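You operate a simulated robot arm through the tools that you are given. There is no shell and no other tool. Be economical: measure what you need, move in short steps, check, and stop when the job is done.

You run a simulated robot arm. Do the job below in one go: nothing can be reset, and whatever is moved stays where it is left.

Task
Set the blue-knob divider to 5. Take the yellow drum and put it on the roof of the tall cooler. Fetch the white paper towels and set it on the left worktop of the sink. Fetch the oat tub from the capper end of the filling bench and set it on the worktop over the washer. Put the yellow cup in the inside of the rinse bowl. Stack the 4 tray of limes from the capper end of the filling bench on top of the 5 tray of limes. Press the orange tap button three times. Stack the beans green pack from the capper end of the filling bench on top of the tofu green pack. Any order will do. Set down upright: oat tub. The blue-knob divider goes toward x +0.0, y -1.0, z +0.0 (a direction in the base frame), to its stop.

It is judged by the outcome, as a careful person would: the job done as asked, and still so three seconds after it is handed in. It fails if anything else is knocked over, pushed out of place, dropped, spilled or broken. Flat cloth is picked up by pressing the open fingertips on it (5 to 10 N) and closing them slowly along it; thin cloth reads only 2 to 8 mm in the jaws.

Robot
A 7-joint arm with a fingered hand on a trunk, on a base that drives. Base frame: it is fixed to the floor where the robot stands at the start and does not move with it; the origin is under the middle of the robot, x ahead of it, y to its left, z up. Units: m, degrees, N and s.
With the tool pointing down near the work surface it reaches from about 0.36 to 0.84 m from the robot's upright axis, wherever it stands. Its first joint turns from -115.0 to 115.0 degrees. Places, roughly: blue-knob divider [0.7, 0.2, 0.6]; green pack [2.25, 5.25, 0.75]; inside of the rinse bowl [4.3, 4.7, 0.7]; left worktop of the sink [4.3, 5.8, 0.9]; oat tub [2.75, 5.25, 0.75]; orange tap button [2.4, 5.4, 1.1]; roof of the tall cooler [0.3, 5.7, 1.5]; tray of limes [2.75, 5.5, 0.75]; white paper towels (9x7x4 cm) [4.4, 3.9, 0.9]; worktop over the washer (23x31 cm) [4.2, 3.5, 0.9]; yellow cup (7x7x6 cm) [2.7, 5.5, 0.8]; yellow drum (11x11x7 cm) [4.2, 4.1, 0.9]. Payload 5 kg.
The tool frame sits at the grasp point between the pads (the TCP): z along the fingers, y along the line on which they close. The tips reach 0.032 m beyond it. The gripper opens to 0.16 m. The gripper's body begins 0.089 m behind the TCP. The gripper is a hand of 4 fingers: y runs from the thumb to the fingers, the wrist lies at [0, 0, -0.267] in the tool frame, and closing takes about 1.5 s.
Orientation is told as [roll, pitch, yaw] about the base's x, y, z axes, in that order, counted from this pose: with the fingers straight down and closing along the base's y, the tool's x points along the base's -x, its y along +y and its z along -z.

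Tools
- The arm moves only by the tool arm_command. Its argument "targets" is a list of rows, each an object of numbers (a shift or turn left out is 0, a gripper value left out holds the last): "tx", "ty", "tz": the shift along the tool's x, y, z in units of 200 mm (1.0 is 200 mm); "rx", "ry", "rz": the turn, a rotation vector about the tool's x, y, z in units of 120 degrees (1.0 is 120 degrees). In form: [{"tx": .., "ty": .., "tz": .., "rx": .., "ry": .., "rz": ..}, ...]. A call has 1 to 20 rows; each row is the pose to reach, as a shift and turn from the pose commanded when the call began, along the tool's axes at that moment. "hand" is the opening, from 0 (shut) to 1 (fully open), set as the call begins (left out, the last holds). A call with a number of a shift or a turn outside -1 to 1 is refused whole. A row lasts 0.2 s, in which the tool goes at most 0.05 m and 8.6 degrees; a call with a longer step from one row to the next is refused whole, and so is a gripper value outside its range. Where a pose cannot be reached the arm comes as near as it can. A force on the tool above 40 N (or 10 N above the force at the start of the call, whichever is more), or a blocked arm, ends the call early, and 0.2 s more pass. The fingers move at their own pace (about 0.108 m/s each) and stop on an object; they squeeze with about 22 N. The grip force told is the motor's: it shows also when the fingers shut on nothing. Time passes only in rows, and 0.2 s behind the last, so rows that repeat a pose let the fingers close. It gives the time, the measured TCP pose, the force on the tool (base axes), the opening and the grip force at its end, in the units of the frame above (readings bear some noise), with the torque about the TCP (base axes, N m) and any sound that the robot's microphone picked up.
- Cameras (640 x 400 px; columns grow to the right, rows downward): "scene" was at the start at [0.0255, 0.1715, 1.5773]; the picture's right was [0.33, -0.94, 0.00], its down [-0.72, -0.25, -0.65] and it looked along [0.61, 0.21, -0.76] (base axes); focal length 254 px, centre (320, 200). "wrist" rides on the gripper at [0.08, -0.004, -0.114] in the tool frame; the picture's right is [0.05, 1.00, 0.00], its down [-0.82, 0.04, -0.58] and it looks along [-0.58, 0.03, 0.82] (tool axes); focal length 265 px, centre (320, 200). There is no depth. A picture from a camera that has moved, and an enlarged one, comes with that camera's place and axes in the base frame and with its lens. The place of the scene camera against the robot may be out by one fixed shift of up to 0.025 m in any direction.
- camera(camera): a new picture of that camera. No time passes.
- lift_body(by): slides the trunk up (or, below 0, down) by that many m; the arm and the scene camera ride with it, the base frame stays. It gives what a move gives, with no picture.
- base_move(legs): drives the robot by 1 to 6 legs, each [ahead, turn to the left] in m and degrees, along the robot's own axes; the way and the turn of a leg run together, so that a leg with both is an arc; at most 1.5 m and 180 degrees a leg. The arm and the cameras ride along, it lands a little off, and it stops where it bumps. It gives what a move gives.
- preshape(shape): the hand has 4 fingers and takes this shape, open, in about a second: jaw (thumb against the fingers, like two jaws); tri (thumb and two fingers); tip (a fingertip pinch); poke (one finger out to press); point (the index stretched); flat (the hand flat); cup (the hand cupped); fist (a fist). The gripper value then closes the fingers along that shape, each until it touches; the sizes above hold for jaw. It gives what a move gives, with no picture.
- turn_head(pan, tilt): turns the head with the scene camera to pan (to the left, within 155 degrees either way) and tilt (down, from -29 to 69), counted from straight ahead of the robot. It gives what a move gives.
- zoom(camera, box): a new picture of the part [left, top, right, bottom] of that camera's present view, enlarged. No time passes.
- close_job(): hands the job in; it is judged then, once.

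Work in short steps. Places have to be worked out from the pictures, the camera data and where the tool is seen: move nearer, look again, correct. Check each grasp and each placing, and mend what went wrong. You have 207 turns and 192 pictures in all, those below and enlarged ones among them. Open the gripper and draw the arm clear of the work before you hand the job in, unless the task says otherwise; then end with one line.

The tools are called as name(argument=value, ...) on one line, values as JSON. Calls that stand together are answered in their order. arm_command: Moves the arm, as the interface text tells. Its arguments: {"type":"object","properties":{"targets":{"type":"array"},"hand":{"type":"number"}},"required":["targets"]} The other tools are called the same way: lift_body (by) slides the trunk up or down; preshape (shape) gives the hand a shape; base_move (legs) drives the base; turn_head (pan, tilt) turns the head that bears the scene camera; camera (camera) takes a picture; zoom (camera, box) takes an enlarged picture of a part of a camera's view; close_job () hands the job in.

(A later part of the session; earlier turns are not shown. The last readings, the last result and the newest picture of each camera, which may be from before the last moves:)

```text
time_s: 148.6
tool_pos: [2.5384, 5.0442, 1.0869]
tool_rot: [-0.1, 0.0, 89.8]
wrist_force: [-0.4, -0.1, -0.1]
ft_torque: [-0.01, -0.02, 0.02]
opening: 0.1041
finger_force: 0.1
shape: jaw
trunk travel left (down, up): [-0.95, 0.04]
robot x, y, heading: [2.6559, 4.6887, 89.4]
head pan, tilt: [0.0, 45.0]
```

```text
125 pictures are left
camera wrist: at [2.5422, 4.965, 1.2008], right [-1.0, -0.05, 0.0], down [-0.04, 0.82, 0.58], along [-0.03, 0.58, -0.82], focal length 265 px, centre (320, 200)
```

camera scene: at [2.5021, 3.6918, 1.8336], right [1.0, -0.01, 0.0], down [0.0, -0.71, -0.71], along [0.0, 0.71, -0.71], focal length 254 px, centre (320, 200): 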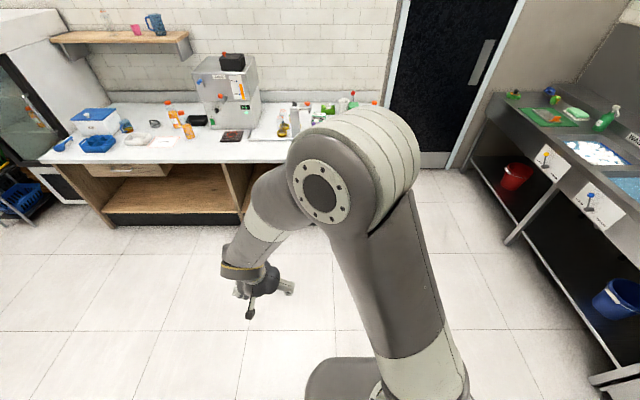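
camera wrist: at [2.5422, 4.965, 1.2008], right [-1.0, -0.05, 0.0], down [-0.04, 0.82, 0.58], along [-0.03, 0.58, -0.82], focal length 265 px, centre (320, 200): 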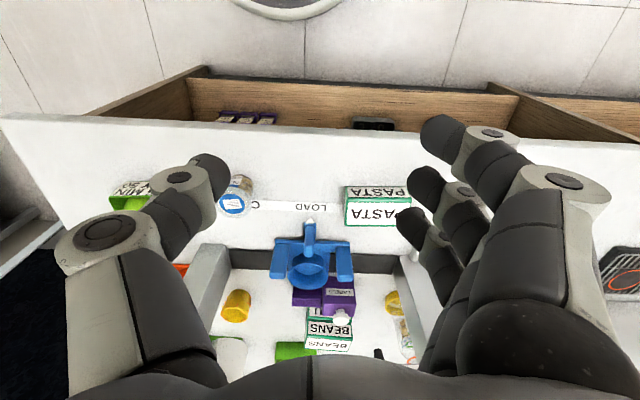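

Oat tub lid at (2.665, 5.212, ~0.87). Move above it and lower to 0.97.

arm_command(targets=[{"ty": -0.13, "tx": -0.17}, {"ty": -0.26, "tx": -0.34}, {"ty": -0.39, "tx": -0.51}, {"ty": -0.52, "tx": -0.68}, {"ty": -0.635, "tx": -0.84}, {"ty": -0.635, "tx": -0.84, "tz": 0.2}, {"ty": -0.635, "tx": -0.84, "tz": 0.4}, {"ty": -0.635, "tx": -0.84, "tz": 0.58}])

camera(camera="wrist")

```text
time_s: 150.4
tool_pos: [2.6669, 5.2127, 0.973]
tool_rot: [-0.3, 0.1, 89.8]
wrist_force: [0.1, 0.5, 1.7]
ft_torque: [0.0, 0.02, -0.02]
opening: 0.104
finger_force: 0.1
shape: jaw
trunk travel left (down, up): [-0.95, 0.04]
robot x, y, heading: [2.6574, 4.69, 89.7]
head pan, tilt: [0.0, 45.0]
```

```text
124 pictures are left
camera wrist: at [2.6712, 5.1332, 1.0868], right [-1.0, -0.05, 0.0], down [-0.04, 0.82, 0.58], along [-0.03, 0.58, -0.82], focal length 265 px, centre (320, 200)
```

wrist: 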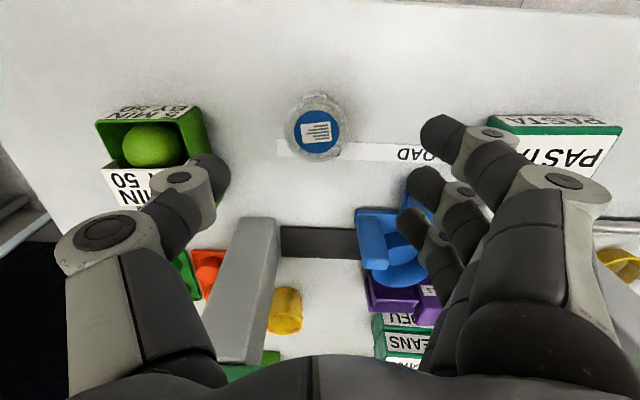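

Centred. Lower to grasp height and close.

arm_command(targets=[{"tx": -0.02, "tz": 0.2}, {"tx": -0.02, "tz": 0.4}, {"tx": -0.02, "tz": 0.55}, {"tx": -0.02, "tz": 0.64}])

arm_command(targets=[{}, {}, {}, {}, {}], hand=0)

camera(camera="wrist")

```text
time_s: 151.4
tool_pos: [2.6661, 5.2163, 0.8439]
tool_rot: [-0.1, 0.1, 89.8]
wrist_force: [-1.0, -0.3, -0.2]
ft_torque: [0.02, 0.01, 0.0]
opening: 0.1038
finger_force: 0.1
shape: jaw
trunk travel left (down, up): [-0.95, 0.04]
robot x, y, heading: [2.6581, 4.6919, 89.3]
head pan, tilt: [0.0, 45.0]
```

```text
time_s: 152.6
tool_pos: [2.6663, 5.2153, 0.8432]
tool_rot: [-0.3, 0.1, 89.8]
wrist_force: [0.1, -1.1, -0.2]
ft_torque: [-0.04, -0.01, -0.02]
opening: 0.0268
finger_force: 22.1
shape: jaw
trunk travel left (down, up): [-0.95, 0.04]
robot x, y, heading: [2.6543, 4.6901, 89.4]
head pan, tilt: [0.0, 45.0]
```

```text
123 pictures are left
camera wrist: at [2.671, 5.1351, 0.9582], right [-1.0, -0.05, 0.0], down [-0.04, 0.82, 0.58], along [-0.03, 0.58, -0.82], focal length 265 px, centre (320, 200)
```

wrist: 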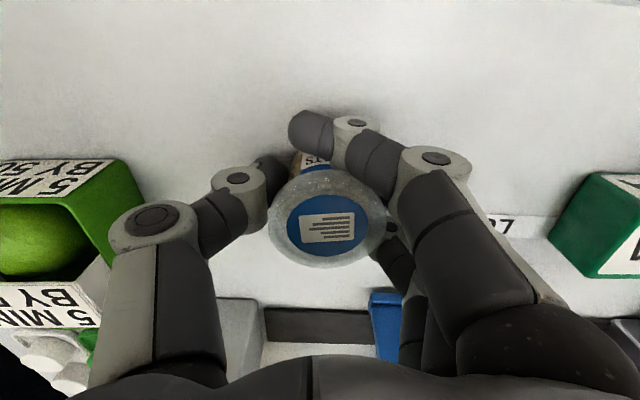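

Tub held. Lift and check that it comes along upright.

arm_command(targets=[{"tz": -0.15}, {"tz": -0.35}, {"tz": -0.6}, {"tz": -0.85}, {"tz": -1.0}, {"tz": -1.0}])

camera(camera="wrist")

zoom(camera="scene", box=[240, 130, 440, 290])

```text
time_s: 154.0
tool_pos: [2.6653, 5.2156, 1.0416]
tool_rot: [-0.1, 0.0, 89.7]
wrist_force: [0.5, 0.0, -0.5]
ft_torque: [-0.03, 0.03, 0.02]
opening: 0.0269
finger_force: 21.9
shape: jaw
trunk travel left (down, up): [-0.95, 0.04]
robot x, y, heading: [2.655, 4.6864, 89.7]
head pan, tilt: [0.0, 45.0]
```

```text
122 pictures are left
camera wrist: at [2.6697, 5.1368, 1.1568], right [-1.0, -0.05, 0.0], down [-0.04, 0.82, 0.58], along [-0.03, 0.57, -0.82], focal length 265 px, centre (320, 200)
```

wrist: 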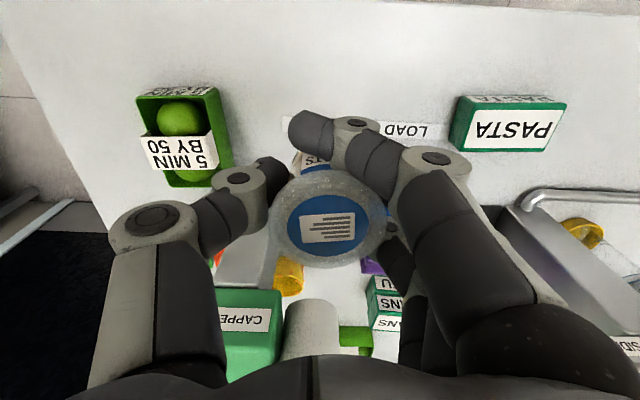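

```text
2.50 times, centred on (340, 210) of scene
camera zoom: at [2.5106, 4.7026, 1.8336], right [1.0, -0.01, 0.0], down [-0.01, -0.71, -0.71], along [0.01, 0.71, -0.71], focal length 636 px, centre (270, 175)
```

zoom: 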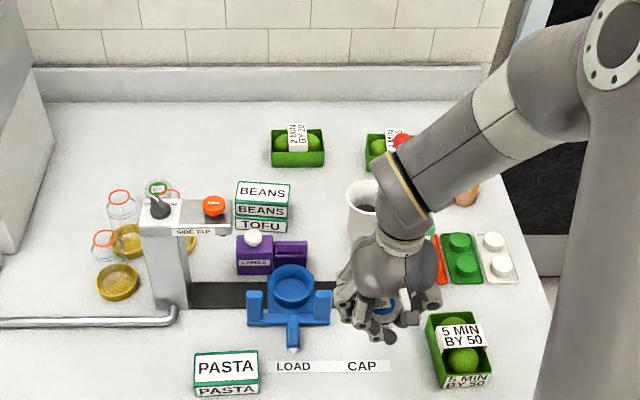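

Oat tub is held firmly upright. Retract and raise, back off, and drive to the washer side at about (3.4, 3.5), facing +x.

arm_command(targets=[{"tz": -0.2}, {"tx": 0.1, "tz": -0.4}, {"tx": 0.25, "tz": -0.6}, {"tx": 0.4, "tz": -0.8}, {"tx": 0.6, "tz": -0.8}])

base_move(legs=[[-0.45, 0], [0, -132], [1.0, 0], [0, 42]])

turn_head(pan=10, tilt=40)

camera(camera="scene")

camera(camera="wrist")

```text
time_s: 155.2
tool_pos: [2.6651, 5.0971, 1.2027]
tool_rot: [0.0, 0.0, 89.9]
wrist_force: [0.5, -0.7, -0.2]
ft_torque: [0.03, 0.02, 0.0]
opening: 0.0269
finger_force: 22.0
shape: jaw
trunk travel left (down, up): [-0.95, 0.04]
robot x, y, heading: [2.6535, 4.6846, 89.5]
head pan, tilt: [0.0, 45.0]
```

```text
time_s: 170.1
tool_pos: [3.8108, 3.5701, 1.2013]
tool_rot: [-0.2, 0.1, 0.3]
wrist_force: [-1.3, -0.5, -2.5]
ft_torque: [0.01, -0.01, -0.02]
opening: 0.0266
finger_force: 21.9
shape: jaw
trunk travel left (down, up): [-0.95, 0.04]
robot x, y, heading: [3.4016, 3.5769, 0.1]
head pan, tilt: [0.0, 45.0]
```

```text
time_s: 170.8
tool_pos: [3.8118, 3.5694, 1.2018]
tool_rot: [-0.1, 0.1, 0.3]
wrist_force: [0.4, 0.6, -0.8]
ft_torque: [-0.02, 0.0, 0.01]
opening: 0.0267
finger_force: 22.0
shape: jaw
trunk travel left (down, up): [-0.95, 0.04]
robot x, y, heading: [3.4019, 3.5724, -0.2]
head pan, tilt: [10.0, 40.0]
```

```text
120 pictures are left
camera scene: at [3.4382, 3.7363, 1.8409], right [0.17, -0.99, 0.0], down [-0.63, -0.11, -0.77], along [0.75, 0.13, -0.64], focal length 254 px, centre (320, 200)
```

scene: 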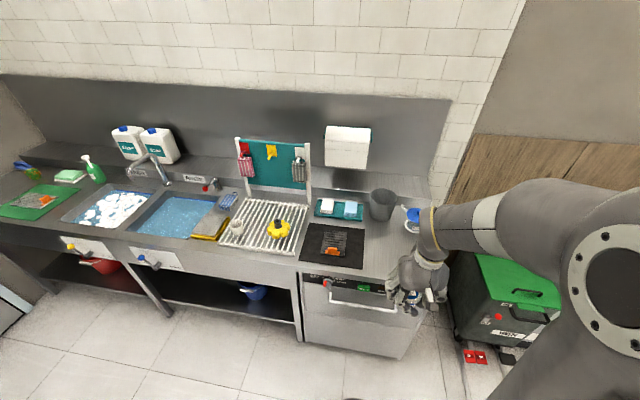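

```text
119 pictures are left
camera wrist: at [3.7317, 3.5649, 1.3154], right [-0.06, 1.0, 0.0], down [0.82, 0.05, 0.58], along [0.58, 0.03, -0.82], focal length 265 px, centre (320, 200)
```

wrist: 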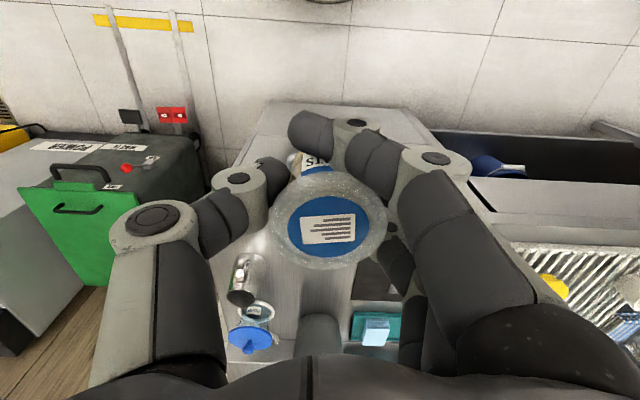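

Let me enlarge the washer worktop and the rack area.

zoom(camera="scene", box=[280, 180, 440, 300])

zoom(camera="scene", box=[180, 110, 380, 260])

zoom(camera="scene", box=[0, 120, 200, 260])

```text
3.33 times, centred on (360, 240) of scene
camera zoom: at [3.4382, 3.7363, 1.8409], right [0.17, -0.99, 0.0], down [-0.63, -0.11, -0.77], along [0.75, 0.13, -0.64], focal length 848 px, centre (187, 67)
```

zoom: 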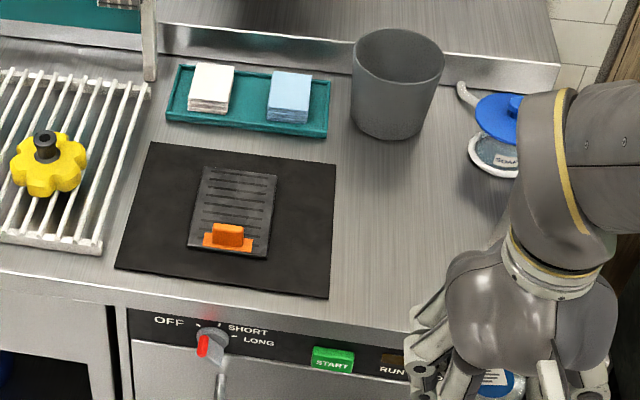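

```text
2.67 times, centred on (280, 185) of scene
camera zoom: at [3.4382, 3.7363, 1.8409], right [0.17, -0.99, 0.0], down [-0.63, -0.11, -0.77], along [0.75, 0.13, -0.64], focal length 678 px, centre (427, 240)
```

zoom: 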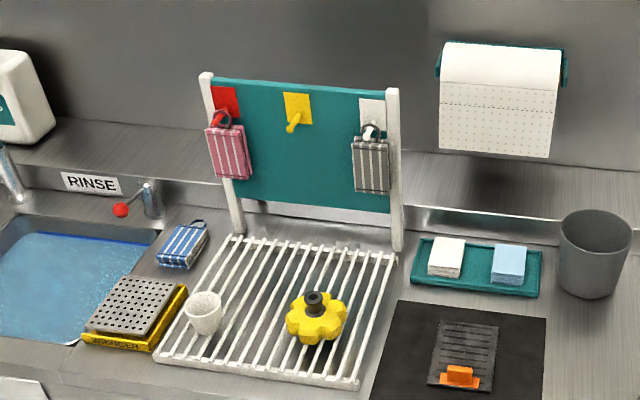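

```text
2.86 times, centred on (100, 190) of scene
camera zoom: at [3.4382, 3.7363, 1.8409], right [0.17, -0.99, 0.0], down [-0.63, -0.11, -0.77], along [0.75, 0.13, -0.64], focal length 727 px, centre (949, 229)
```

zoom: 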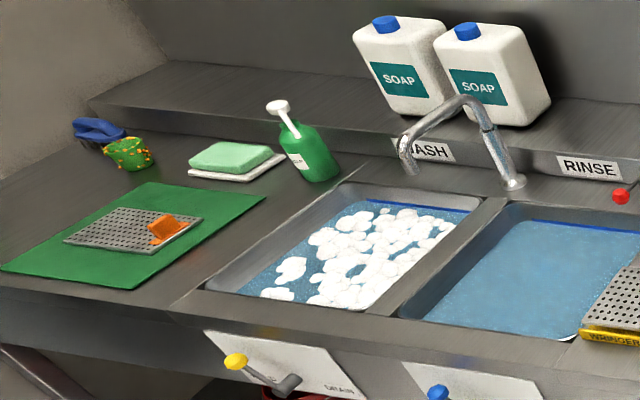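

The target is the bare metal right of the black mat, centred at (4.2, 3.5). Drive 0.2 m nearer and move the tub above it, then look.

base_move(legs=[[0.2, 0]])

arm_command(targets=[{"tx": -0.2, "ty": -0.07}, {"tx": -0.4, "ty": -0.14}, {"tx": -0.6, "ty": -0.21}, {"tx": -0.8, "ty": -0.28}, {"tx": -0.95, "ty": -0.35}])

camera(camera="wrist")

camera(camera="scene")

```text
time_s: 172.4
tool_pos: [4.0139, 3.568, 1.2003]
tool_rot: [-0.1, 0.2, 0.2]
wrist_force: [0.6, 0.6, -1.0]
ft_torque: [-0.03, 0.01, 0.02]
opening: 0.0269
finger_force: 21.5
shape: jaw
trunk travel left (down, up): [-0.95, 0.04]
robot x, y, heading: [3.6044, 3.5794, -0.3]
head pan, tilt: [10.0, 40.0]
```

```text
time_s: 173.6
tool_pos: [4.2045, 3.4983, 1.1991]
tool_rot: [-0.1, 0.2, 0.2]
wrist_force: [-0.2, 0.1, -0.4]
ft_torque: [0.02, 0.0, 0.02]
opening: 0.0266
finger_force: 21.9
shape: jaw
trunk travel left (down, up): [-0.95, 0.04]
robot x, y, heading: [3.6036, 3.5755, -0.1]
head pan, tilt: [10.0, 40.0]
```

```text
115 pictures are left
camera wrist: at [4.1239, 3.4935, 1.3134], right [-0.06, 1.0, 0.0], down [0.82, 0.05, 0.57], along [0.57, 0.03, -0.82], focal length 265 px, centre (320, 200)
```

wrist: 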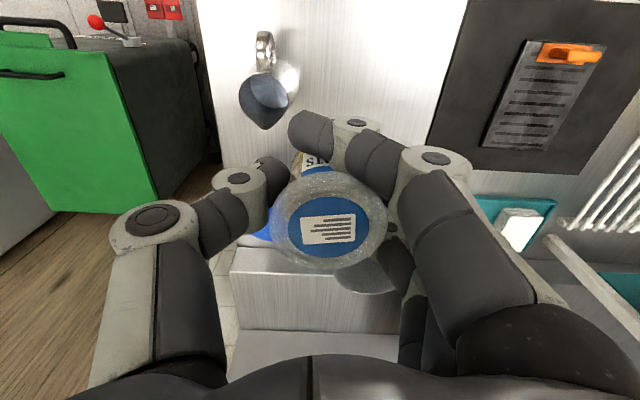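

```text
114 pictures are left
camera scene: at [3.6415, 3.7349, 1.841], right [0.17, -0.99, 0.0], down [-0.63, -0.11, -0.77], along [0.75, 0.13, -0.64], focal length 254 px, centre (320, 200)
```

scene: 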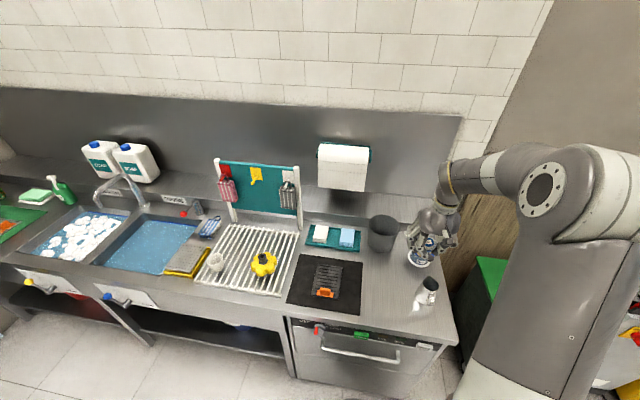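

A metal jug stands near (4.225, 3.42), so I'll place the tub at about (4.19, 3.57), between jug and mat. Shift there and lower to 1.0.

arm_command(targets=[{"tx": 0.05, "ty": 0.19}, {"tx": 0.08, "ty": 0.37}, {"tx": 0.08, "ty": 0.37, "tz": 0.25}, {"tx": 0.08, "ty": 0.37, "tz": 0.5}, {"tx": 0.08, "ty": 0.37, "tz": 0.75}, {"tx": 0.08, "ty": 0.37, "tz": 1.0}])

camera(camera="wrist")

zoom(camera="scene", box=[320, 200, 480, 330])

```text
time_s: 175.0
tool_pos: [4.1875, 3.5713, 0.9994]
tool_rot: [0.0, 0.1, 0.1]
wrist_force: [0.6, -0.6, -0.2]
ft_torque: [-0.05, 0.03, 0.0]
opening: 0.0267
finger_force: 21.5
shape: jaw
trunk travel left (down, up): [-0.95, 0.04]
robot x, y, heading: [3.6052, 3.576, -0.2]
head pan, tilt: [10.0, 40.0]
```

```text
113 pictures are left
camera wrist: at [4.1075, 3.5685, 1.1132], right [-0.06, 1.0, 0.0], down [0.82, 0.05, 0.58], along [0.58, 0.03, -0.82], focal length 265 px, centre (320, 200)
```

wrist: 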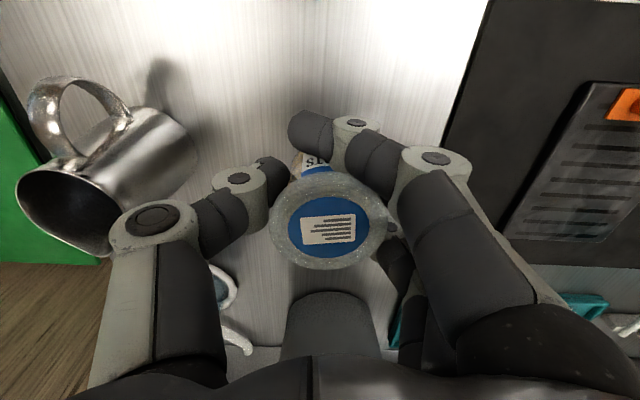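

```text
3.08 times, centred on (400, 265) of scene
camera zoom: at [3.6414, 3.7361, 1.8409], right [0.17, -0.99, 0.0], down [-0.63, -0.11, -0.77], along [0.75, 0.13, -0.64], focal length 782 px, centre (74, 0)
```

zoom: 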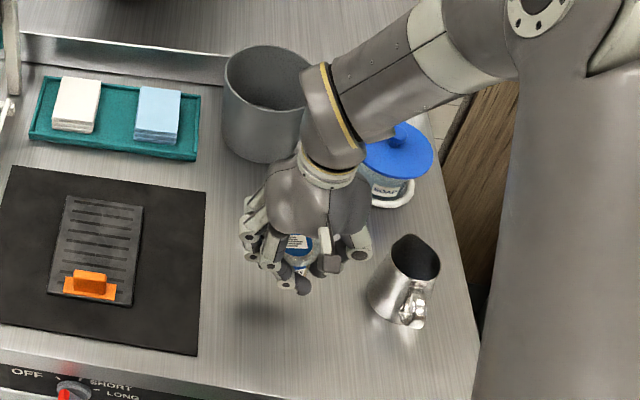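

The thumb would be close to the jug on opening; shift 3 cm toward +y, then lower gently to contact.

arm_command(targets=[{"ty": 0.15}, {"ty": 0.15, "tz": 0.1}, {"ty": 0.15, "tz": 0.18}, {"ty": 0.15, "tz": 0.22}, {"ty": 0.15, "tz": 0.245}, {"ty": 0.15, "tz": 0.265}])

zoom(camera="scene", box=[320, 200, 480, 330])

```text
time_s: 176.4
tool_pos: [4.1849, 3.6026, 0.9469]
tool_rot: [-0.1, 0.0, 0.2]
wrist_force: [0.5, 0.2, -1.4]
ft_torque: [-0.06, -0.01, 0.0]
opening: 0.0268
finger_force: 22.3
shape: jaw
trunk travel left (down, up): [-0.95, 0.04]
robot x, y, heading: [3.6008, 3.5766, -0.3]
head pan, tilt: [10.0, 40.0]
```

```text
3.08 times, centred on (400, 265) of scene
camera zoom: at [3.64, 3.7355, 1.8409], right [0.17, -0.99, 0.0], down [-0.63, -0.11, -0.77], along [0.75, 0.13, -0.64], focal length 782 px, centre (74, 0)
```

zoom: 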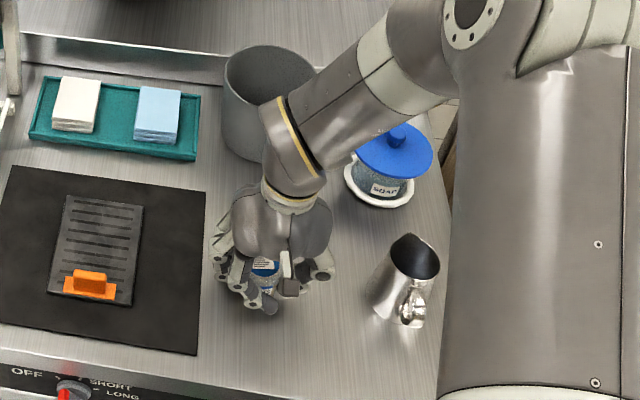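

Not in contact yet; continue down in small steps.

arm_command(targets=[{"tz": 0.02}, {"tz": 0.04}, {"tz": 0.06}, {"tz": 0.08}])

```text
time_s: 177.4
tool_pos: [4.1844, 3.6015, 0.9336]
tool_rot: [-0.1, -0.1, 0.2]
wrist_force: [-0.2, 0.7, 20.5]
ft_torque: [0.4, -0.08, -0.01]
opening: 0.0277
finger_force: 21.7
shape: jaw
trunk travel left (down, up): [-0.95, 0.04]
robot x, y, heading: [3.6011, 3.5744, -0.3]
head pan, tilt: [10.0, 40.0]
```

Contact (20 N). Ease up 3 mm, then open.

arm_command(targets=[{"tz": -0.015}, {"tz": -0.015}])

arm_command(targets=[{}, {}, {}, {}], hand=0.55)

arm_command(targets=[{"tz": -0.1}, {"tz": -0.25}, {"tz": -0.45}, {"tz": -0.65}, {"tz": -0.85}, {"tz": -1.0}])

zoom(camera="scene", box=[320, 200, 480, 330])

camera(camera="wrist")

```text
time_s: 178.0
tool_pos: [4.1845, 3.6028, 0.9341]
tool_rot: [-0.1, 0.1, 0.1]
wrist_force: [-0.6, -0.6, 1.2]
ft_torque: [0.01, -0.01, 0.0]
opening: 0.0269
finger_force: 22.3
shape: jaw
trunk travel left (down, up): [-0.95, 0.04]
robot x, y, heading: [3.6028, 3.5731, -0.3]
head pan, tilt: [10.0, 40.0]
```

```text
time_s: 179.0
tool_pos: [4.1859, 3.6018, 0.9365]
tool_rot: [-0.1, 0.1, 0.2]
wrist_force: [-0.2, 0.1, 0.9]
ft_torque: [0.0, -0.01, 0.01]
opening: 0.0873
finger_force: 0.0
shape: jaw
trunk travel left (down, up): [-0.95, 0.04]
robot x, y, heading: [3.6008, 3.5736, -0.3]
head pan, tilt: [10.0, 40.0]
```

```text
time_s: 180.4
tool_pos: [4.1859, 3.6017, 1.1363]
tool_rot: [-0.1, 0.0, 0.3]
wrist_force: [0.2, -0.9, 0.0]
ft_torque: [0.01, -0.02, 0.03]
opening: 0.0873
finger_force: 0.1
shape: jaw
trunk travel left (down, up): [-0.95, 0.04]
robot x, y, heading: [3.6024, 3.5793, -0.4]
head pan, tilt: [10.0, 40.0]
```

```text
3.08 times, centred on (400, 265) of scene
camera zoom: at [3.639, 3.7361, 1.8408], right [0.17, -0.99, 0.0], down [-0.63, -0.11, -0.77], along [0.76, 0.13, -0.64], focal length 782 px, centre (74, 0)
```

zoom: 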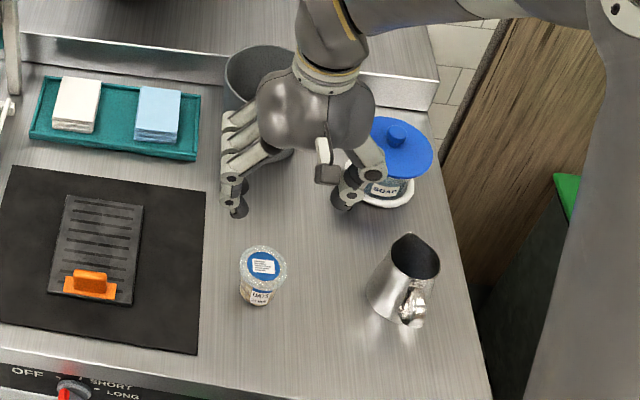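

```text
109 pictures are left
camera wrist: at [4.1057, 3.5979, 1.2507], right [-0.06, 1.0, 0.0], down [0.82, 0.05, 0.58], along [0.58, 0.03, -0.82], focal length 265 px, centre (320, 200)
```

wrist: 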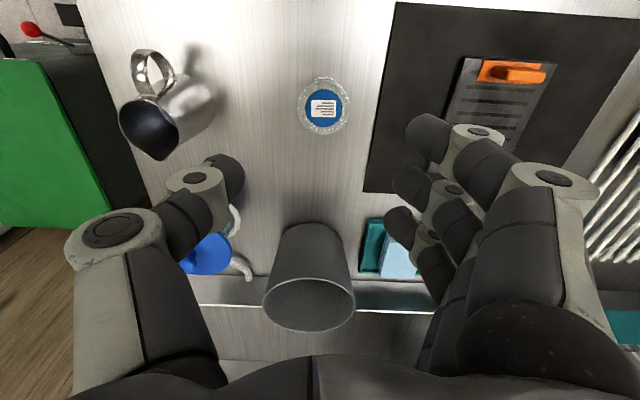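

Oat tub stands upright on the washer worktop. Next the white paper towels at about (4.48, 3.89): shift the robot 0.3 m to the left and 0.1 m nearer.

base_move(legs=[[0, 90], [0.3, 0], [0, -90], [0.08, 0]])

camera(camera="wrist")

camera(camera="scene")

```text
time_s: 190.7
tool_pos: [4.2732, 3.9041, 1.1355]
tool_rot: [-0.2, 0.2, 0.4]
wrist_force: [0.8, -0.4, -0.3]
ft_torque: [-0.03, 0.01, 0.04]
opening: 0.0873
finger_force: 0.1
shape: jaw
trunk travel left (down, up): [-0.95, 0.04]
robot x, y, heading: [3.687, 3.874, 0.1]
head pan, tilt: [10.0, 40.0]
```

```text
108 pictures are left
camera wrist: at [4.1934, 3.9001, 1.2493], right [-0.06, 1.0, 0.0], down [0.82, 0.05, 0.57], along [0.57, 0.03, -0.82], focal length 265 px, centre (320, 200)
```

wrist: 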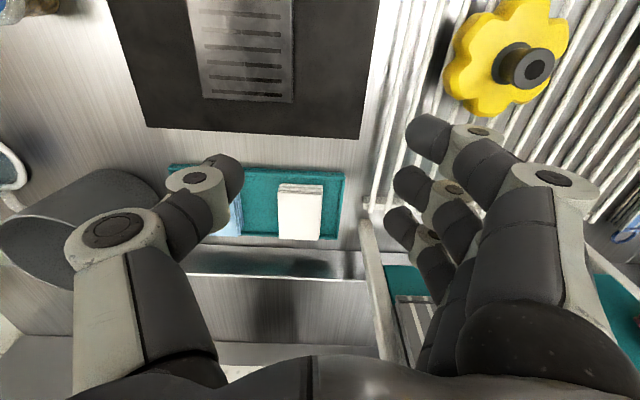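

```text
107 pictures are left
camera scene: at [3.727, 4.0368, 1.8409], right [0.17, -0.98, 0.0], down [-0.63, -0.11, -0.77], along [0.75, 0.13, -0.64], focal length 254 px, centre (320, 200)
```

scene: 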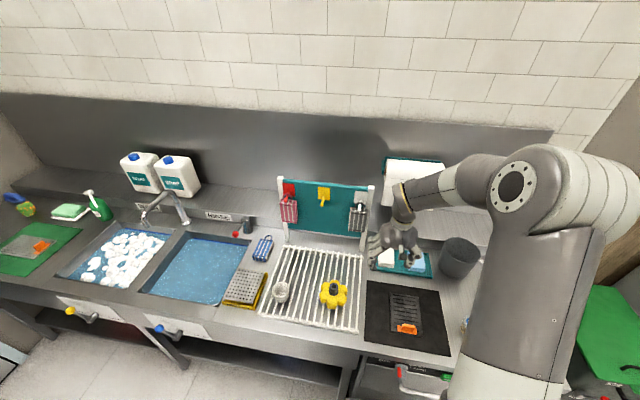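

White stack at about (4.44, 3.883), top ≈0.935. Approach above it with the jaw at 9 cm.

arm_command(targets=[{"tx": -0.2, "ty": -0.03}, {"tx": -0.4, "ty": -0.06}, {"tx": -0.6, "ty": -0.09}, {"tx": -0.84, "ty": -0.105}, {"tx": -0.84, "ty": -0.105, "tz": 0.25}, {"tx": -0.84, "ty": -0.105, "tz": 0.5}], hand=0.6)

camera(camera="wrist")

zoom(camera="scene", box=[330, 150, 490, 290])

```text
time_s: 192.1
tool_pos: [4.4404, 3.8842, 1.0349]
tool_rot: [-0.2, 0.1, 0.5]
wrist_force: [-0.3, -0.3, 0.5]
ft_torque: [0.01, 0.02, -0.02]
opening: 0.0953
finger_force: 0.0
shape: jaw
trunk travel left (down, up): [-0.95, 0.04]
robot x, y, heading: [3.6849, 3.8774, -0.1]
head pan, tilt: [10.0, 40.0]
```

```text
106 pictures are left
camera wrist: at [4.3612, 3.88, 1.1497], right [-0.06, 1.0, 0.0], down [0.82, 0.05, 0.58], along [0.57, 0.03, -0.82], focal length 265 px, centre (320, 200)
```

wrist: 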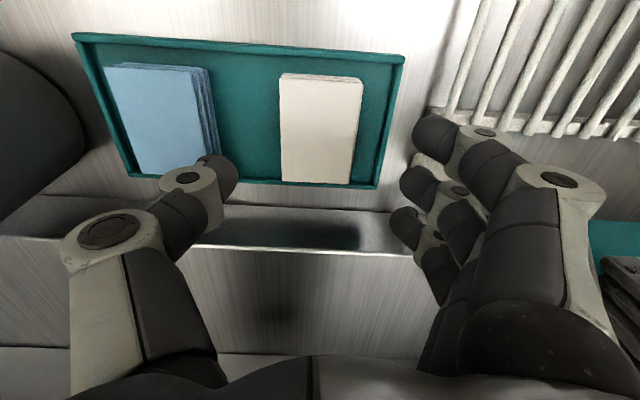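

```text
2.86 times, centred on (410, 220) of scene
camera zoom: at [3.7272, 4.0371, 1.8409], right [0.17, -0.98, 0.0], down [-0.63, -0.11, -0.77], along [0.75, 0.13, -0.64], focal length 727 px, centre (63, 143)
```

zoom: 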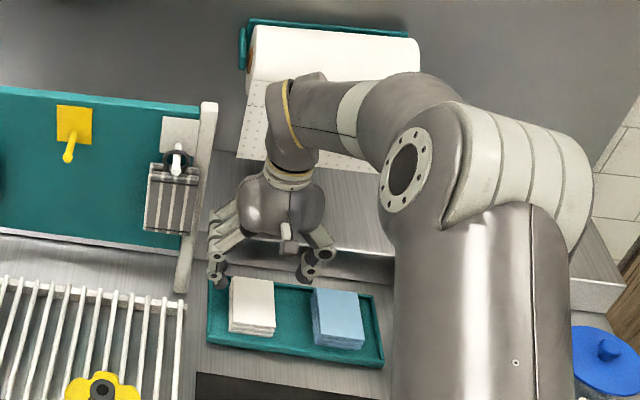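

Well centred; narrow the jaw to 8 cm to stay inside the tray's rim and lower.

arm_command(targets=[{"tx": 0.01}, {"tx": 0.01, "tz": 0.2}, {"tx": 0.01, "tz": 0.35}, {"tx": 0.01, "tz": 0.45}, {"tx": 0.01, "tz": 0.5}], hand=0.51)

camera(camera="wrist")

```text
time_s: 193.3
tool_pos: [4.4374, 3.8836, 0.9417]
tool_rot: [0.0, -0.3, 0.3]
wrist_force: [-4.3, -3.0, 30.5]
ft_torque: [1.6, 0.3, 0.2]
opening: 0.08
finger_force: 0.0
shape: jaw
trunk travel left (down, up): [-0.95, 0.04]
robot x, y, heading: [3.6875, 3.8773, -0.2]
head pan, tilt: [10.0, 40.0]
```

```text
104 pictures are left
camera wrist: at [4.3571, 3.8793, 1.0553], right [-0.06, 1.0, 0.0], down [0.81, 0.05, 0.58], along [0.58, 0.03, -0.81], focal length 265 px, centre (320, 200)
```

wrist: 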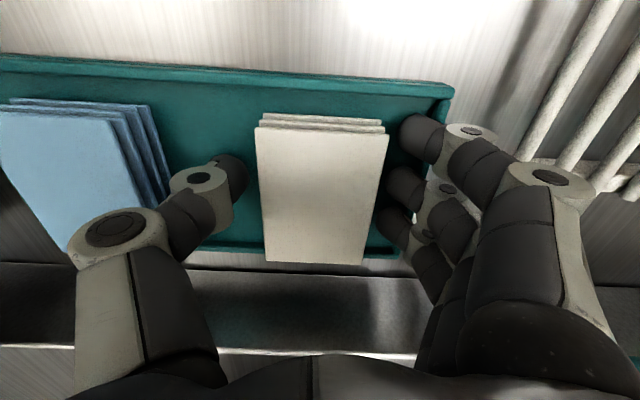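

The fingers touched the tray rim (30 N). Rise 1 cm, then close.

arm_command(targets=[{"tz": -0.04}, {"tz": -0.04}])

arm_command(targets=[{}, {}, {}, {}, {}], hand=0)

camera(camera="wrist")

```text
time_s: 193.9
tool_pos: [4.4359, 3.8827, 0.9434]
tool_rot: [-0.1, 0.3, 0.4]
wrist_force: [0.8, -3.6, 3.7]
ft_torque: [0.11, -0.02, 0.04]
opening: 0.0802
finger_force: 0.1
shape: jaw
trunk travel left (down, up): [-0.95, 0.04]
robot x, y, heading: [3.684, 3.8796, 0.3]
head pan, tilt: [10.0, 40.0]
```

```text
time_s: 195.1
tool_pos: [4.4367, 3.8844, 0.9437]
tool_rot: [-0.2, 0.1, 0.4]
wrist_force: [-0.7, -0.1, -0.5]
ft_torque: [-0.01, -0.01, 0.01]
opening: 0.0587
finger_force: 21.5
shape: jaw
trunk travel left (down, up): [-0.95, 0.04]
robot x, y, heading: [3.6892, 3.8777, -0.1]
head pan, tilt: [10.0, 40.0]
```

```text
103 pictures are left
camera wrist: at [4.3572, 3.8795, 1.0578], right [-0.06, 1.0, 0.0], down [0.82, 0.05, 0.58], along [0.57, 0.03, -0.82], focal length 265 px, centre (320, 200)
```

wrist: 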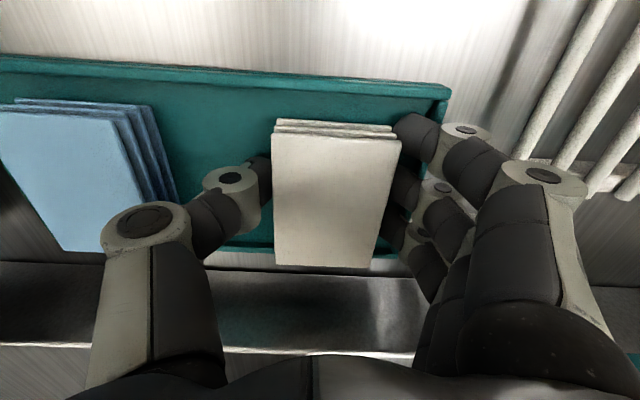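

Gripped the whole stack. Lift and check.

arm_command(targets=[{"tz": -0.1}, {"tz": -0.3}, {"tz": -0.5}, {"tz": -0.75}, {"tz": -1.0}])

camera(camera="wrist")

```text
time_s: 196.3
tool_pos: [4.4376, 3.8837, 1.1453]
tool_rot: [-0.1, 0.2, 0.4]
wrist_force: [0.1, 0.1, -0.8]
ft_torque: [-0.01, -0.02, 0.01]
opening: 0.0586
finger_force: 22.2
shape: jaw
trunk travel left (down, up): [-0.95, 0.04]
robot x, y, heading: [3.6926, 3.8796, -0.2]
head pan, tilt: [10.0, 40.0]
```

```text
102 pictures are left
camera wrist: at [4.3569, 3.8806, 1.2592], right [-0.06, 1.0, 0.0], down [0.82, 0.05, 0.58], along [0.57, 0.03, -0.82], focal length 265 px, centre (320, 200)
```

wrist: 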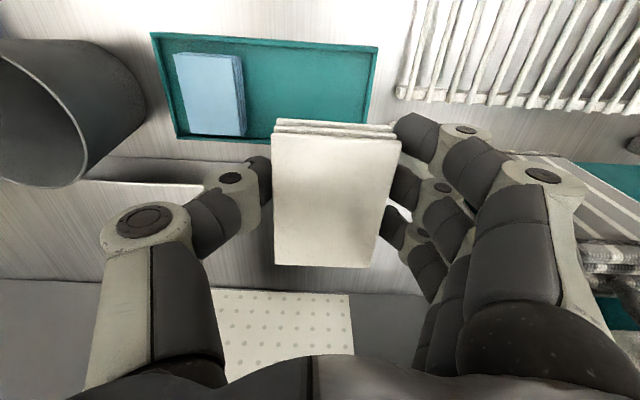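

Held securely. Retract, back off, drive along the sinks to y≈5.3 and face the left worktop.

arm_command(targets=[{"tx": 0.2, "tz": -0.05}, {"tx": 0.4, "tz": -0.1}, {"tx": 0.6, "tz": -0.15}, {"tx": 0.8, "tz": -0.2}, {"tx": 1.0, "tz": -0.3}])

arm_command(targets=[{"tx": 0.2}, {"tx": 0.4}, {"tx": 0.6}, {"tx": 0.7}])

base_move(legs=[[-0.12, 0], [0, 90], [1.42, 0], [0, -90]])

turn_head(pan=20, tilt=45)

camera(camera="scene")

camera(camera="wrist")

```text
time_s: 197.5
tool_pos: [4.2352, 3.8815, 1.2048]
tool_rot: [-0.1, 0.1, 0.5]
wrist_force: [-0.2, -0.1, 0.2]
ft_torque: [-0.03, -0.04, -0.03]
opening: 0.0586
finger_force: 22.4
shape: jaw
trunk travel left (down, up): [-0.95, 0.04]
robot x, y, heading: [3.6887, 3.875, -0.2]
head pan, tilt: [10.0, 40.0]
```

```text
time_s: 198.5
tool_pos: [4.0975, 3.8827, 1.2043]
tool_rot: [-0.1, 0.0, 0.4]
wrist_force: [0.6, -0.4, 0.1]
ft_torque: [0.02, 0.03, -0.03]
opening: 0.0585
finger_force: 22.2
shape: jaw
trunk travel left (down, up): [-0.95, 0.04]
robot x, y, heading: [3.6887, 3.8812, 0.1]
head pan, tilt: [10.0, 40.0]
```

```text
time_s: 214.2
tool_pos: [3.9554, 5.3151, 1.2043]
tool_rot: [-0.1, 0.1, -0.2]
wrist_force: [0.0, 0.0, 0.6]
ft_torque: [-0.02, 0.01, 0.01]
opening: 0.0584
finger_force: 21.6
shape: jaw
trunk travel left (down, up): [-0.95, 0.04]
robot x, y, heading: [3.5464, 5.312, -0.4]
head pan, tilt: [10.0, 40.0]
```

```text
time_s: 214.9
tool_pos: [3.9549, 5.315, 1.2045]
tool_rot: [-0.1, 0.1, -0.2]
wrist_force: [0.3, -0.4, 0.0]
ft_torque: [0.02, -0.01, 0.0]
opening: 0.0584
finger_force: 22.6
shape: jaw
trunk travel left (down, up): [-0.95, 0.04]
robot x, y, heading: [3.5505, 5.3124, -0.5]
head pan, tilt: [20.0, 45.0]
```

```text
101 pictures are left
camera scene: at [3.5776, 5.485, 1.8337], right [0.33, -0.94, 0.0], down [-0.67, -0.24, -0.71], along [0.67, 0.24, -0.71], focal length 254 px, centre (320, 200)
```

scene: 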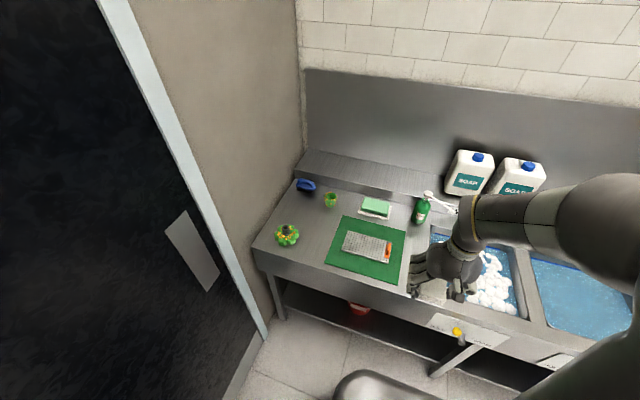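

```text
100 pictures are left
camera wrist: at [3.8758, 5.311, 1.3182], right [-0.05, 1.0, 0.0], down [0.82, 0.04, 0.58], along [0.58, 0.03, -0.82], focal length 265 px, centre (320, 200)
```

wrist: 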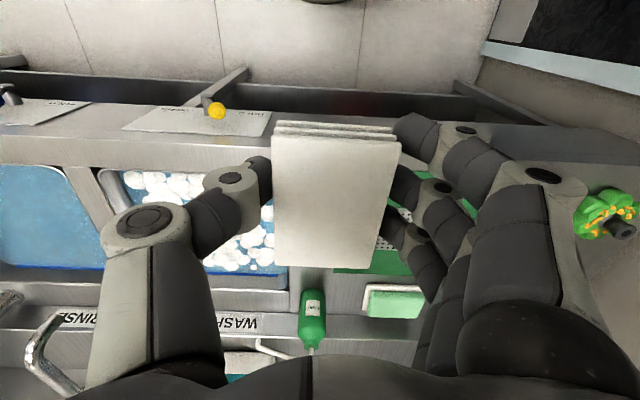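

Free metal lies left of the green mat around (4.32, 5.755). Drive 0.13 m forward and carry the towels there at height.

base_move(legs=[[0.13, 0]])

arm_command(targets=[{"ty": 0.2}, {"ty": 0.4, "tx": -0.1}, {"ty": 0.6, "tx": -0.2}, {"ty": 0.8, "tx": -0.3}, {"ty": 1.0, "tx": -0.4}])

arm_command(targets=[{"ty": 0.2, "tx": -0.12}, {"ty": 0.4, "tx": -0.24}, {"ty": 0.6, "tx": -0.36}, {"ty": 0.8, "tx": -0.48}, {"ty": 1.0, "tx": -0.6}])

camera(camera="wrist")

camera(camera="scene")

```text
time_s: 216.2
tool_pos: [4.087, 5.3119, 1.2031]
tool_rot: [-0.2, 0.2, -0.2]
wrist_force: [1.0, -0.3, -0.3]
ft_torque: [-0.02, 0.06, 0.01]
opening: 0.0584
finger_force: 22.3
shape: jaw
trunk travel left (down, up): [-0.95, 0.04]
robot x, y, heading: [3.6772, 5.3118, -0.1]
head pan, tilt: [20.0, 45.0]
```

```text
time_s: 217.4
tool_pos: [4.1668, 5.5162, 1.2016]
tool_rot: [-0.2, 0.2, -0.2]
wrist_force: [0.1, 0.9, 0.1]
ft_torque: [-0.02, 0.03, 0.0]
opening: 0.0585
finger_force: 21.6
shape: jaw
trunk travel left (down, up): [-0.95, 0.04]
robot x, y, heading: [3.6758, 5.3099, -0.5]
head pan, tilt: [20.0, 45.0]
```

```text
time_s: 218.6
tool_pos: [4.2889, 5.7143, 1.2012]
tool_rot: [-0.3, 0.3, -0.2]
wrist_force: [0.5, 1.3, -0.3]
ft_torque: [-0.05, 0.03, -0.01]
opening: 0.0587
finger_force: 21.8
shape: jaw
trunk travel left (down, up): [-0.95, 0.04]
robot x, y, heading: [3.6736, 5.313, -0.5]
head pan, tilt: [20.0, 45.0]
```

```text
99 pictures are left
camera wrist: at [4.2101, 5.712, 1.3157], right [-0.05, 1.0, -0.01], down [0.82, 0.04, 0.57], along [0.57, 0.02, -0.82], focal length 265 px, centre (320, 200)
```

wrist: 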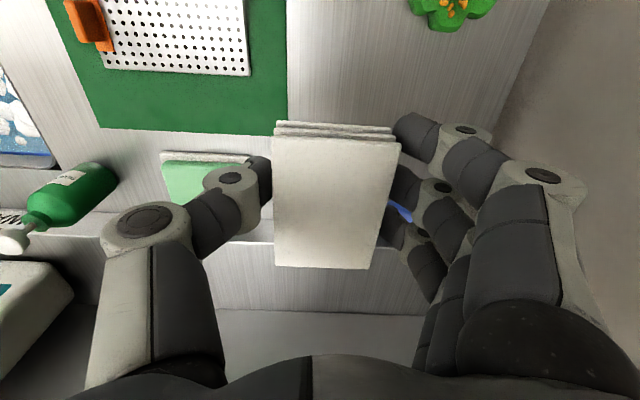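

```text
98 pictures are left
camera scene: at [3.7095, 5.4872, 1.8332], right [0.33, -0.94, 0.0], down [-0.67, -0.24, -0.71], along [0.67, 0.23, -0.71], focal length 254 px, centre (320, 200)
```

scene: 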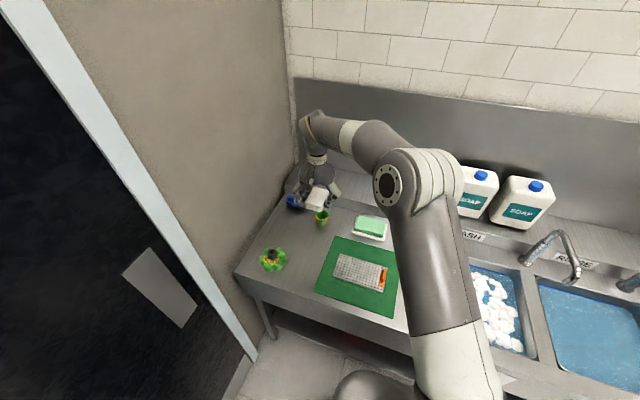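

Positions check out (mat edge y=5.664, wall 6.0). Move to (4.31, 5.757) and lower to ~1.0, then look.

arm_command(targets=[{"tx": -0.1, "ty": 0.21}, {"tx": -0.1, "ty": 0.21, "tz": 0.25}, {"tx": -0.1, "ty": 0.21, "tz": 0.5}, {"tx": -0.1, "ty": 0.21, "tz": 0.75}, {"tx": -0.1, "ty": 0.21, "tz": 0.98}])

camera(camera="wrist")

zoom(camera="scene", box=[220, 120, 420, 290])

```text
time_s: 219.8
tool_pos: [4.3077, 5.7559, 1.0074]
tool_rot: [-0.2, 0.1, -0.2]
wrist_force: [0.5, 0.5, -1.0]
ft_torque: [-0.05, 0.02, 0.02]
opening: 0.0585
finger_force: 22.0
shape: jaw
trunk travel left (down, up): [-0.95, 0.04]
robot x, y, heading: [3.6782, 5.3082, -0.7]
head pan, tilt: [20.0, 45.0]
```

```text
97 pictures are left
camera wrist: at [4.2286, 5.753, 1.1211], right [-0.05, 1.0, 0.0], down [0.82, 0.04, 0.58], along [0.58, 0.03, -0.82], focal length 265 px, centre (320, 200)
```

wrist: 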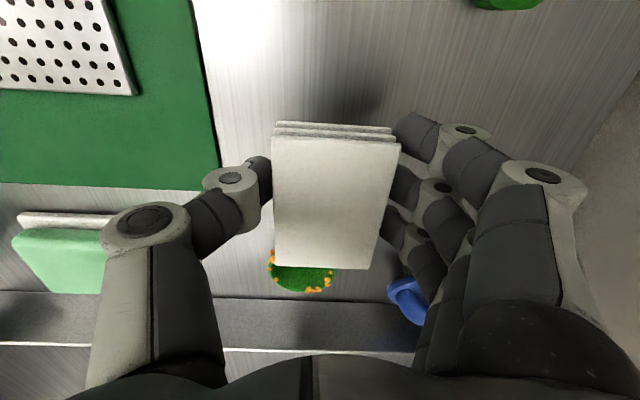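

```text
2.35 times, centred on (320, 205) of scene
camera zoom: at [3.7088, 5.486, 1.8335], right [0.33, -0.94, 0.0], down [-0.67, -0.24, -0.71], along [0.67, 0.23, -0.71], focal length 598 px, centre (320, 188)
```

zoom: 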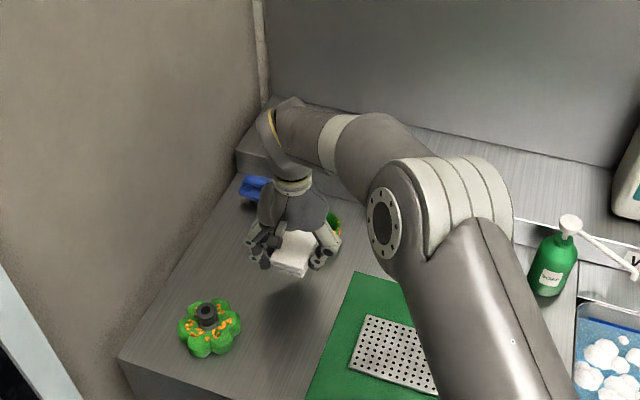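

Clear around. Shift slightly forward of the cup and lower to contact.

arm_command(targets=[{"tx": 0.07}, {"tx": 0.07, "tz": 0.15}, {"tx": 0.07, "tz": 0.26}, {"tx": 0.07, "tz": 0.29}, {"tx": 0.07, "tz": 0.31}, {"tx": 0.07, "tz": 0.325}])

arm_command(targets=[{"tz": 0.015}, {"tz": 0.03}, {"tz": 0.045}])

```text
time_s: 221.2
tool_pos: [4.2932, 5.7531, 0.9422]
tool_rot: [0.0, 0.0, -0.3]
wrist_force: [-0.1, -0.5, 0.2]
ft_torque: [0.02, -0.03, 0.01]
opening: 0.0586
finger_force: 22.8
shape: jaw
trunk travel left (down, up): [-0.95, 0.04]
robot x, y, heading: [3.6757, 5.3116, -0.7]
head pan, tilt: [20.0, 45.0]
```

```text
time_s: 222.0
tool_pos: [4.2928, 5.7525, 0.933]
tool_rot: [-0.1, 0.0, -0.2]
wrist_force: [-0.3, -0.5, 6.1]
ft_torque: [0.27, 0.02, -0.01]
opening: 0.0585
finger_force: 21.7
shape: jaw
trunk travel left (down, up): [-0.95, 0.04]
robot x, y, heading: [3.6781, 5.3101, -0.5]
head pan, tilt: [20.0, 45.0]
```

Contact. Release to 9 cm and rise.

arm_command(targets=[{}, {}, {}, {}], hand=0.55)

arm_command(targets=[{"tz": -0.1}, {"tz": -0.25}, {"tz": -0.45}, {"tz": -0.7}, {"tz": -1.0}])

camera(camera="wrist")

zoom(camera="scene", box=[220, 120, 420, 290])

```text
time_s: 223.0
tool_pos: [4.2924, 5.7513, 0.9325]
tool_rot: [-0.2, 0.0, -0.2]
wrist_force: [-0.1, -4.2, 9.8]
ft_torque: [0.41, -0.05, -0.1]
opening: 0.085
finger_force: 0.1
shape: jaw
trunk travel left (down, up): [-0.95, 0.04]
robot x, y, heading: [3.6818, 5.3151, -0.7]
head pan, tilt: [20.0, 45.0]
```

```text
refused: row 5 steps farther than a row can; nothing moved
```

```text
95 pictures are left
camera wrist: at [4.2125, 5.7492, 1.0473], right [-0.05, 1.0, 0.0], down [0.82, 0.04, 0.58], along [0.58, 0.03, -0.82], focal length 265 px, centre (320, 200)
```

wrist: 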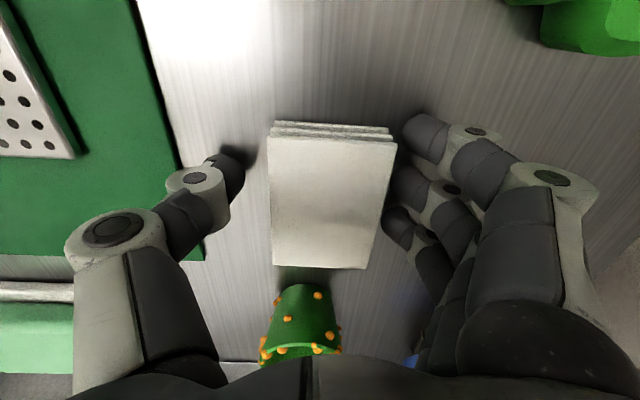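

```text
2.35 times, centred on (320, 205) of scene
camera zoom: at [3.7068, 5.4828, 1.8338], right [0.33, -0.94, 0.0], down [-0.67, -0.23, -0.71], along [0.67, 0.24, -0.71], focal length 598 px, centre (320, 188)
```

zoom: 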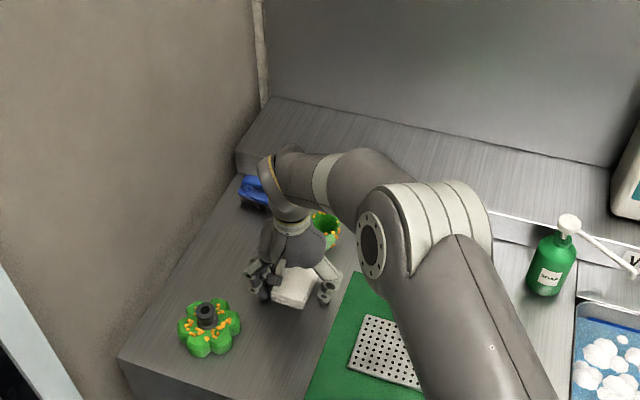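

Released; the rise was refused for a too-long step, so repeat with smaller steps.

arm_command(targets=[{"tz": -0.1}, {"tz": -0.25}, {"tz": -0.45}, {"tz": -0.65}, {"tz": -0.85}, {"tz": -1.0}])

camera(camera="wrist")

```text
time_s: 224.4
tool_pos: [4.2914, 5.7542, 1.1342]
tool_rot: [-0.2, 0.0, -0.2]
wrist_force: [-0.6, 0.0, -0.5]
ft_torque: [-0.01, 0.0, 0.04]
opening: 0.0872
finger_force: 0.1
shape: jaw
trunk travel left (down, up): [-0.95, 0.04]
robot x, y, heading: [3.677, 5.3091, -0.6]
head pan, tilt: [20.0, 45.0]
```

```text
93 pictures are left
camera wrist: at [4.2116, 5.7502, 1.2489], right [-0.05, 1.0, 0.0], down [0.82, 0.04, 0.58], along [0.57, 0.03, -0.82], focal length 265 px, centre (320, 200)
```

wrist: 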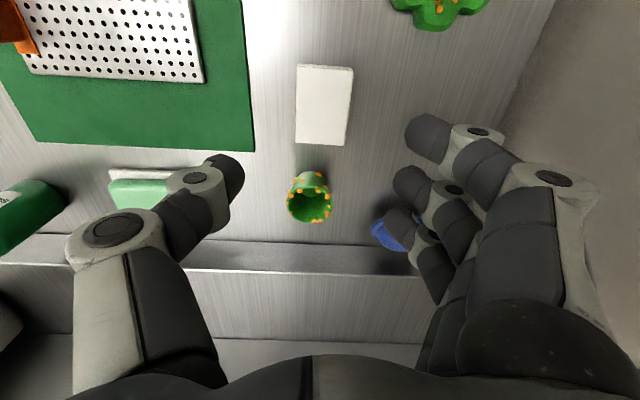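

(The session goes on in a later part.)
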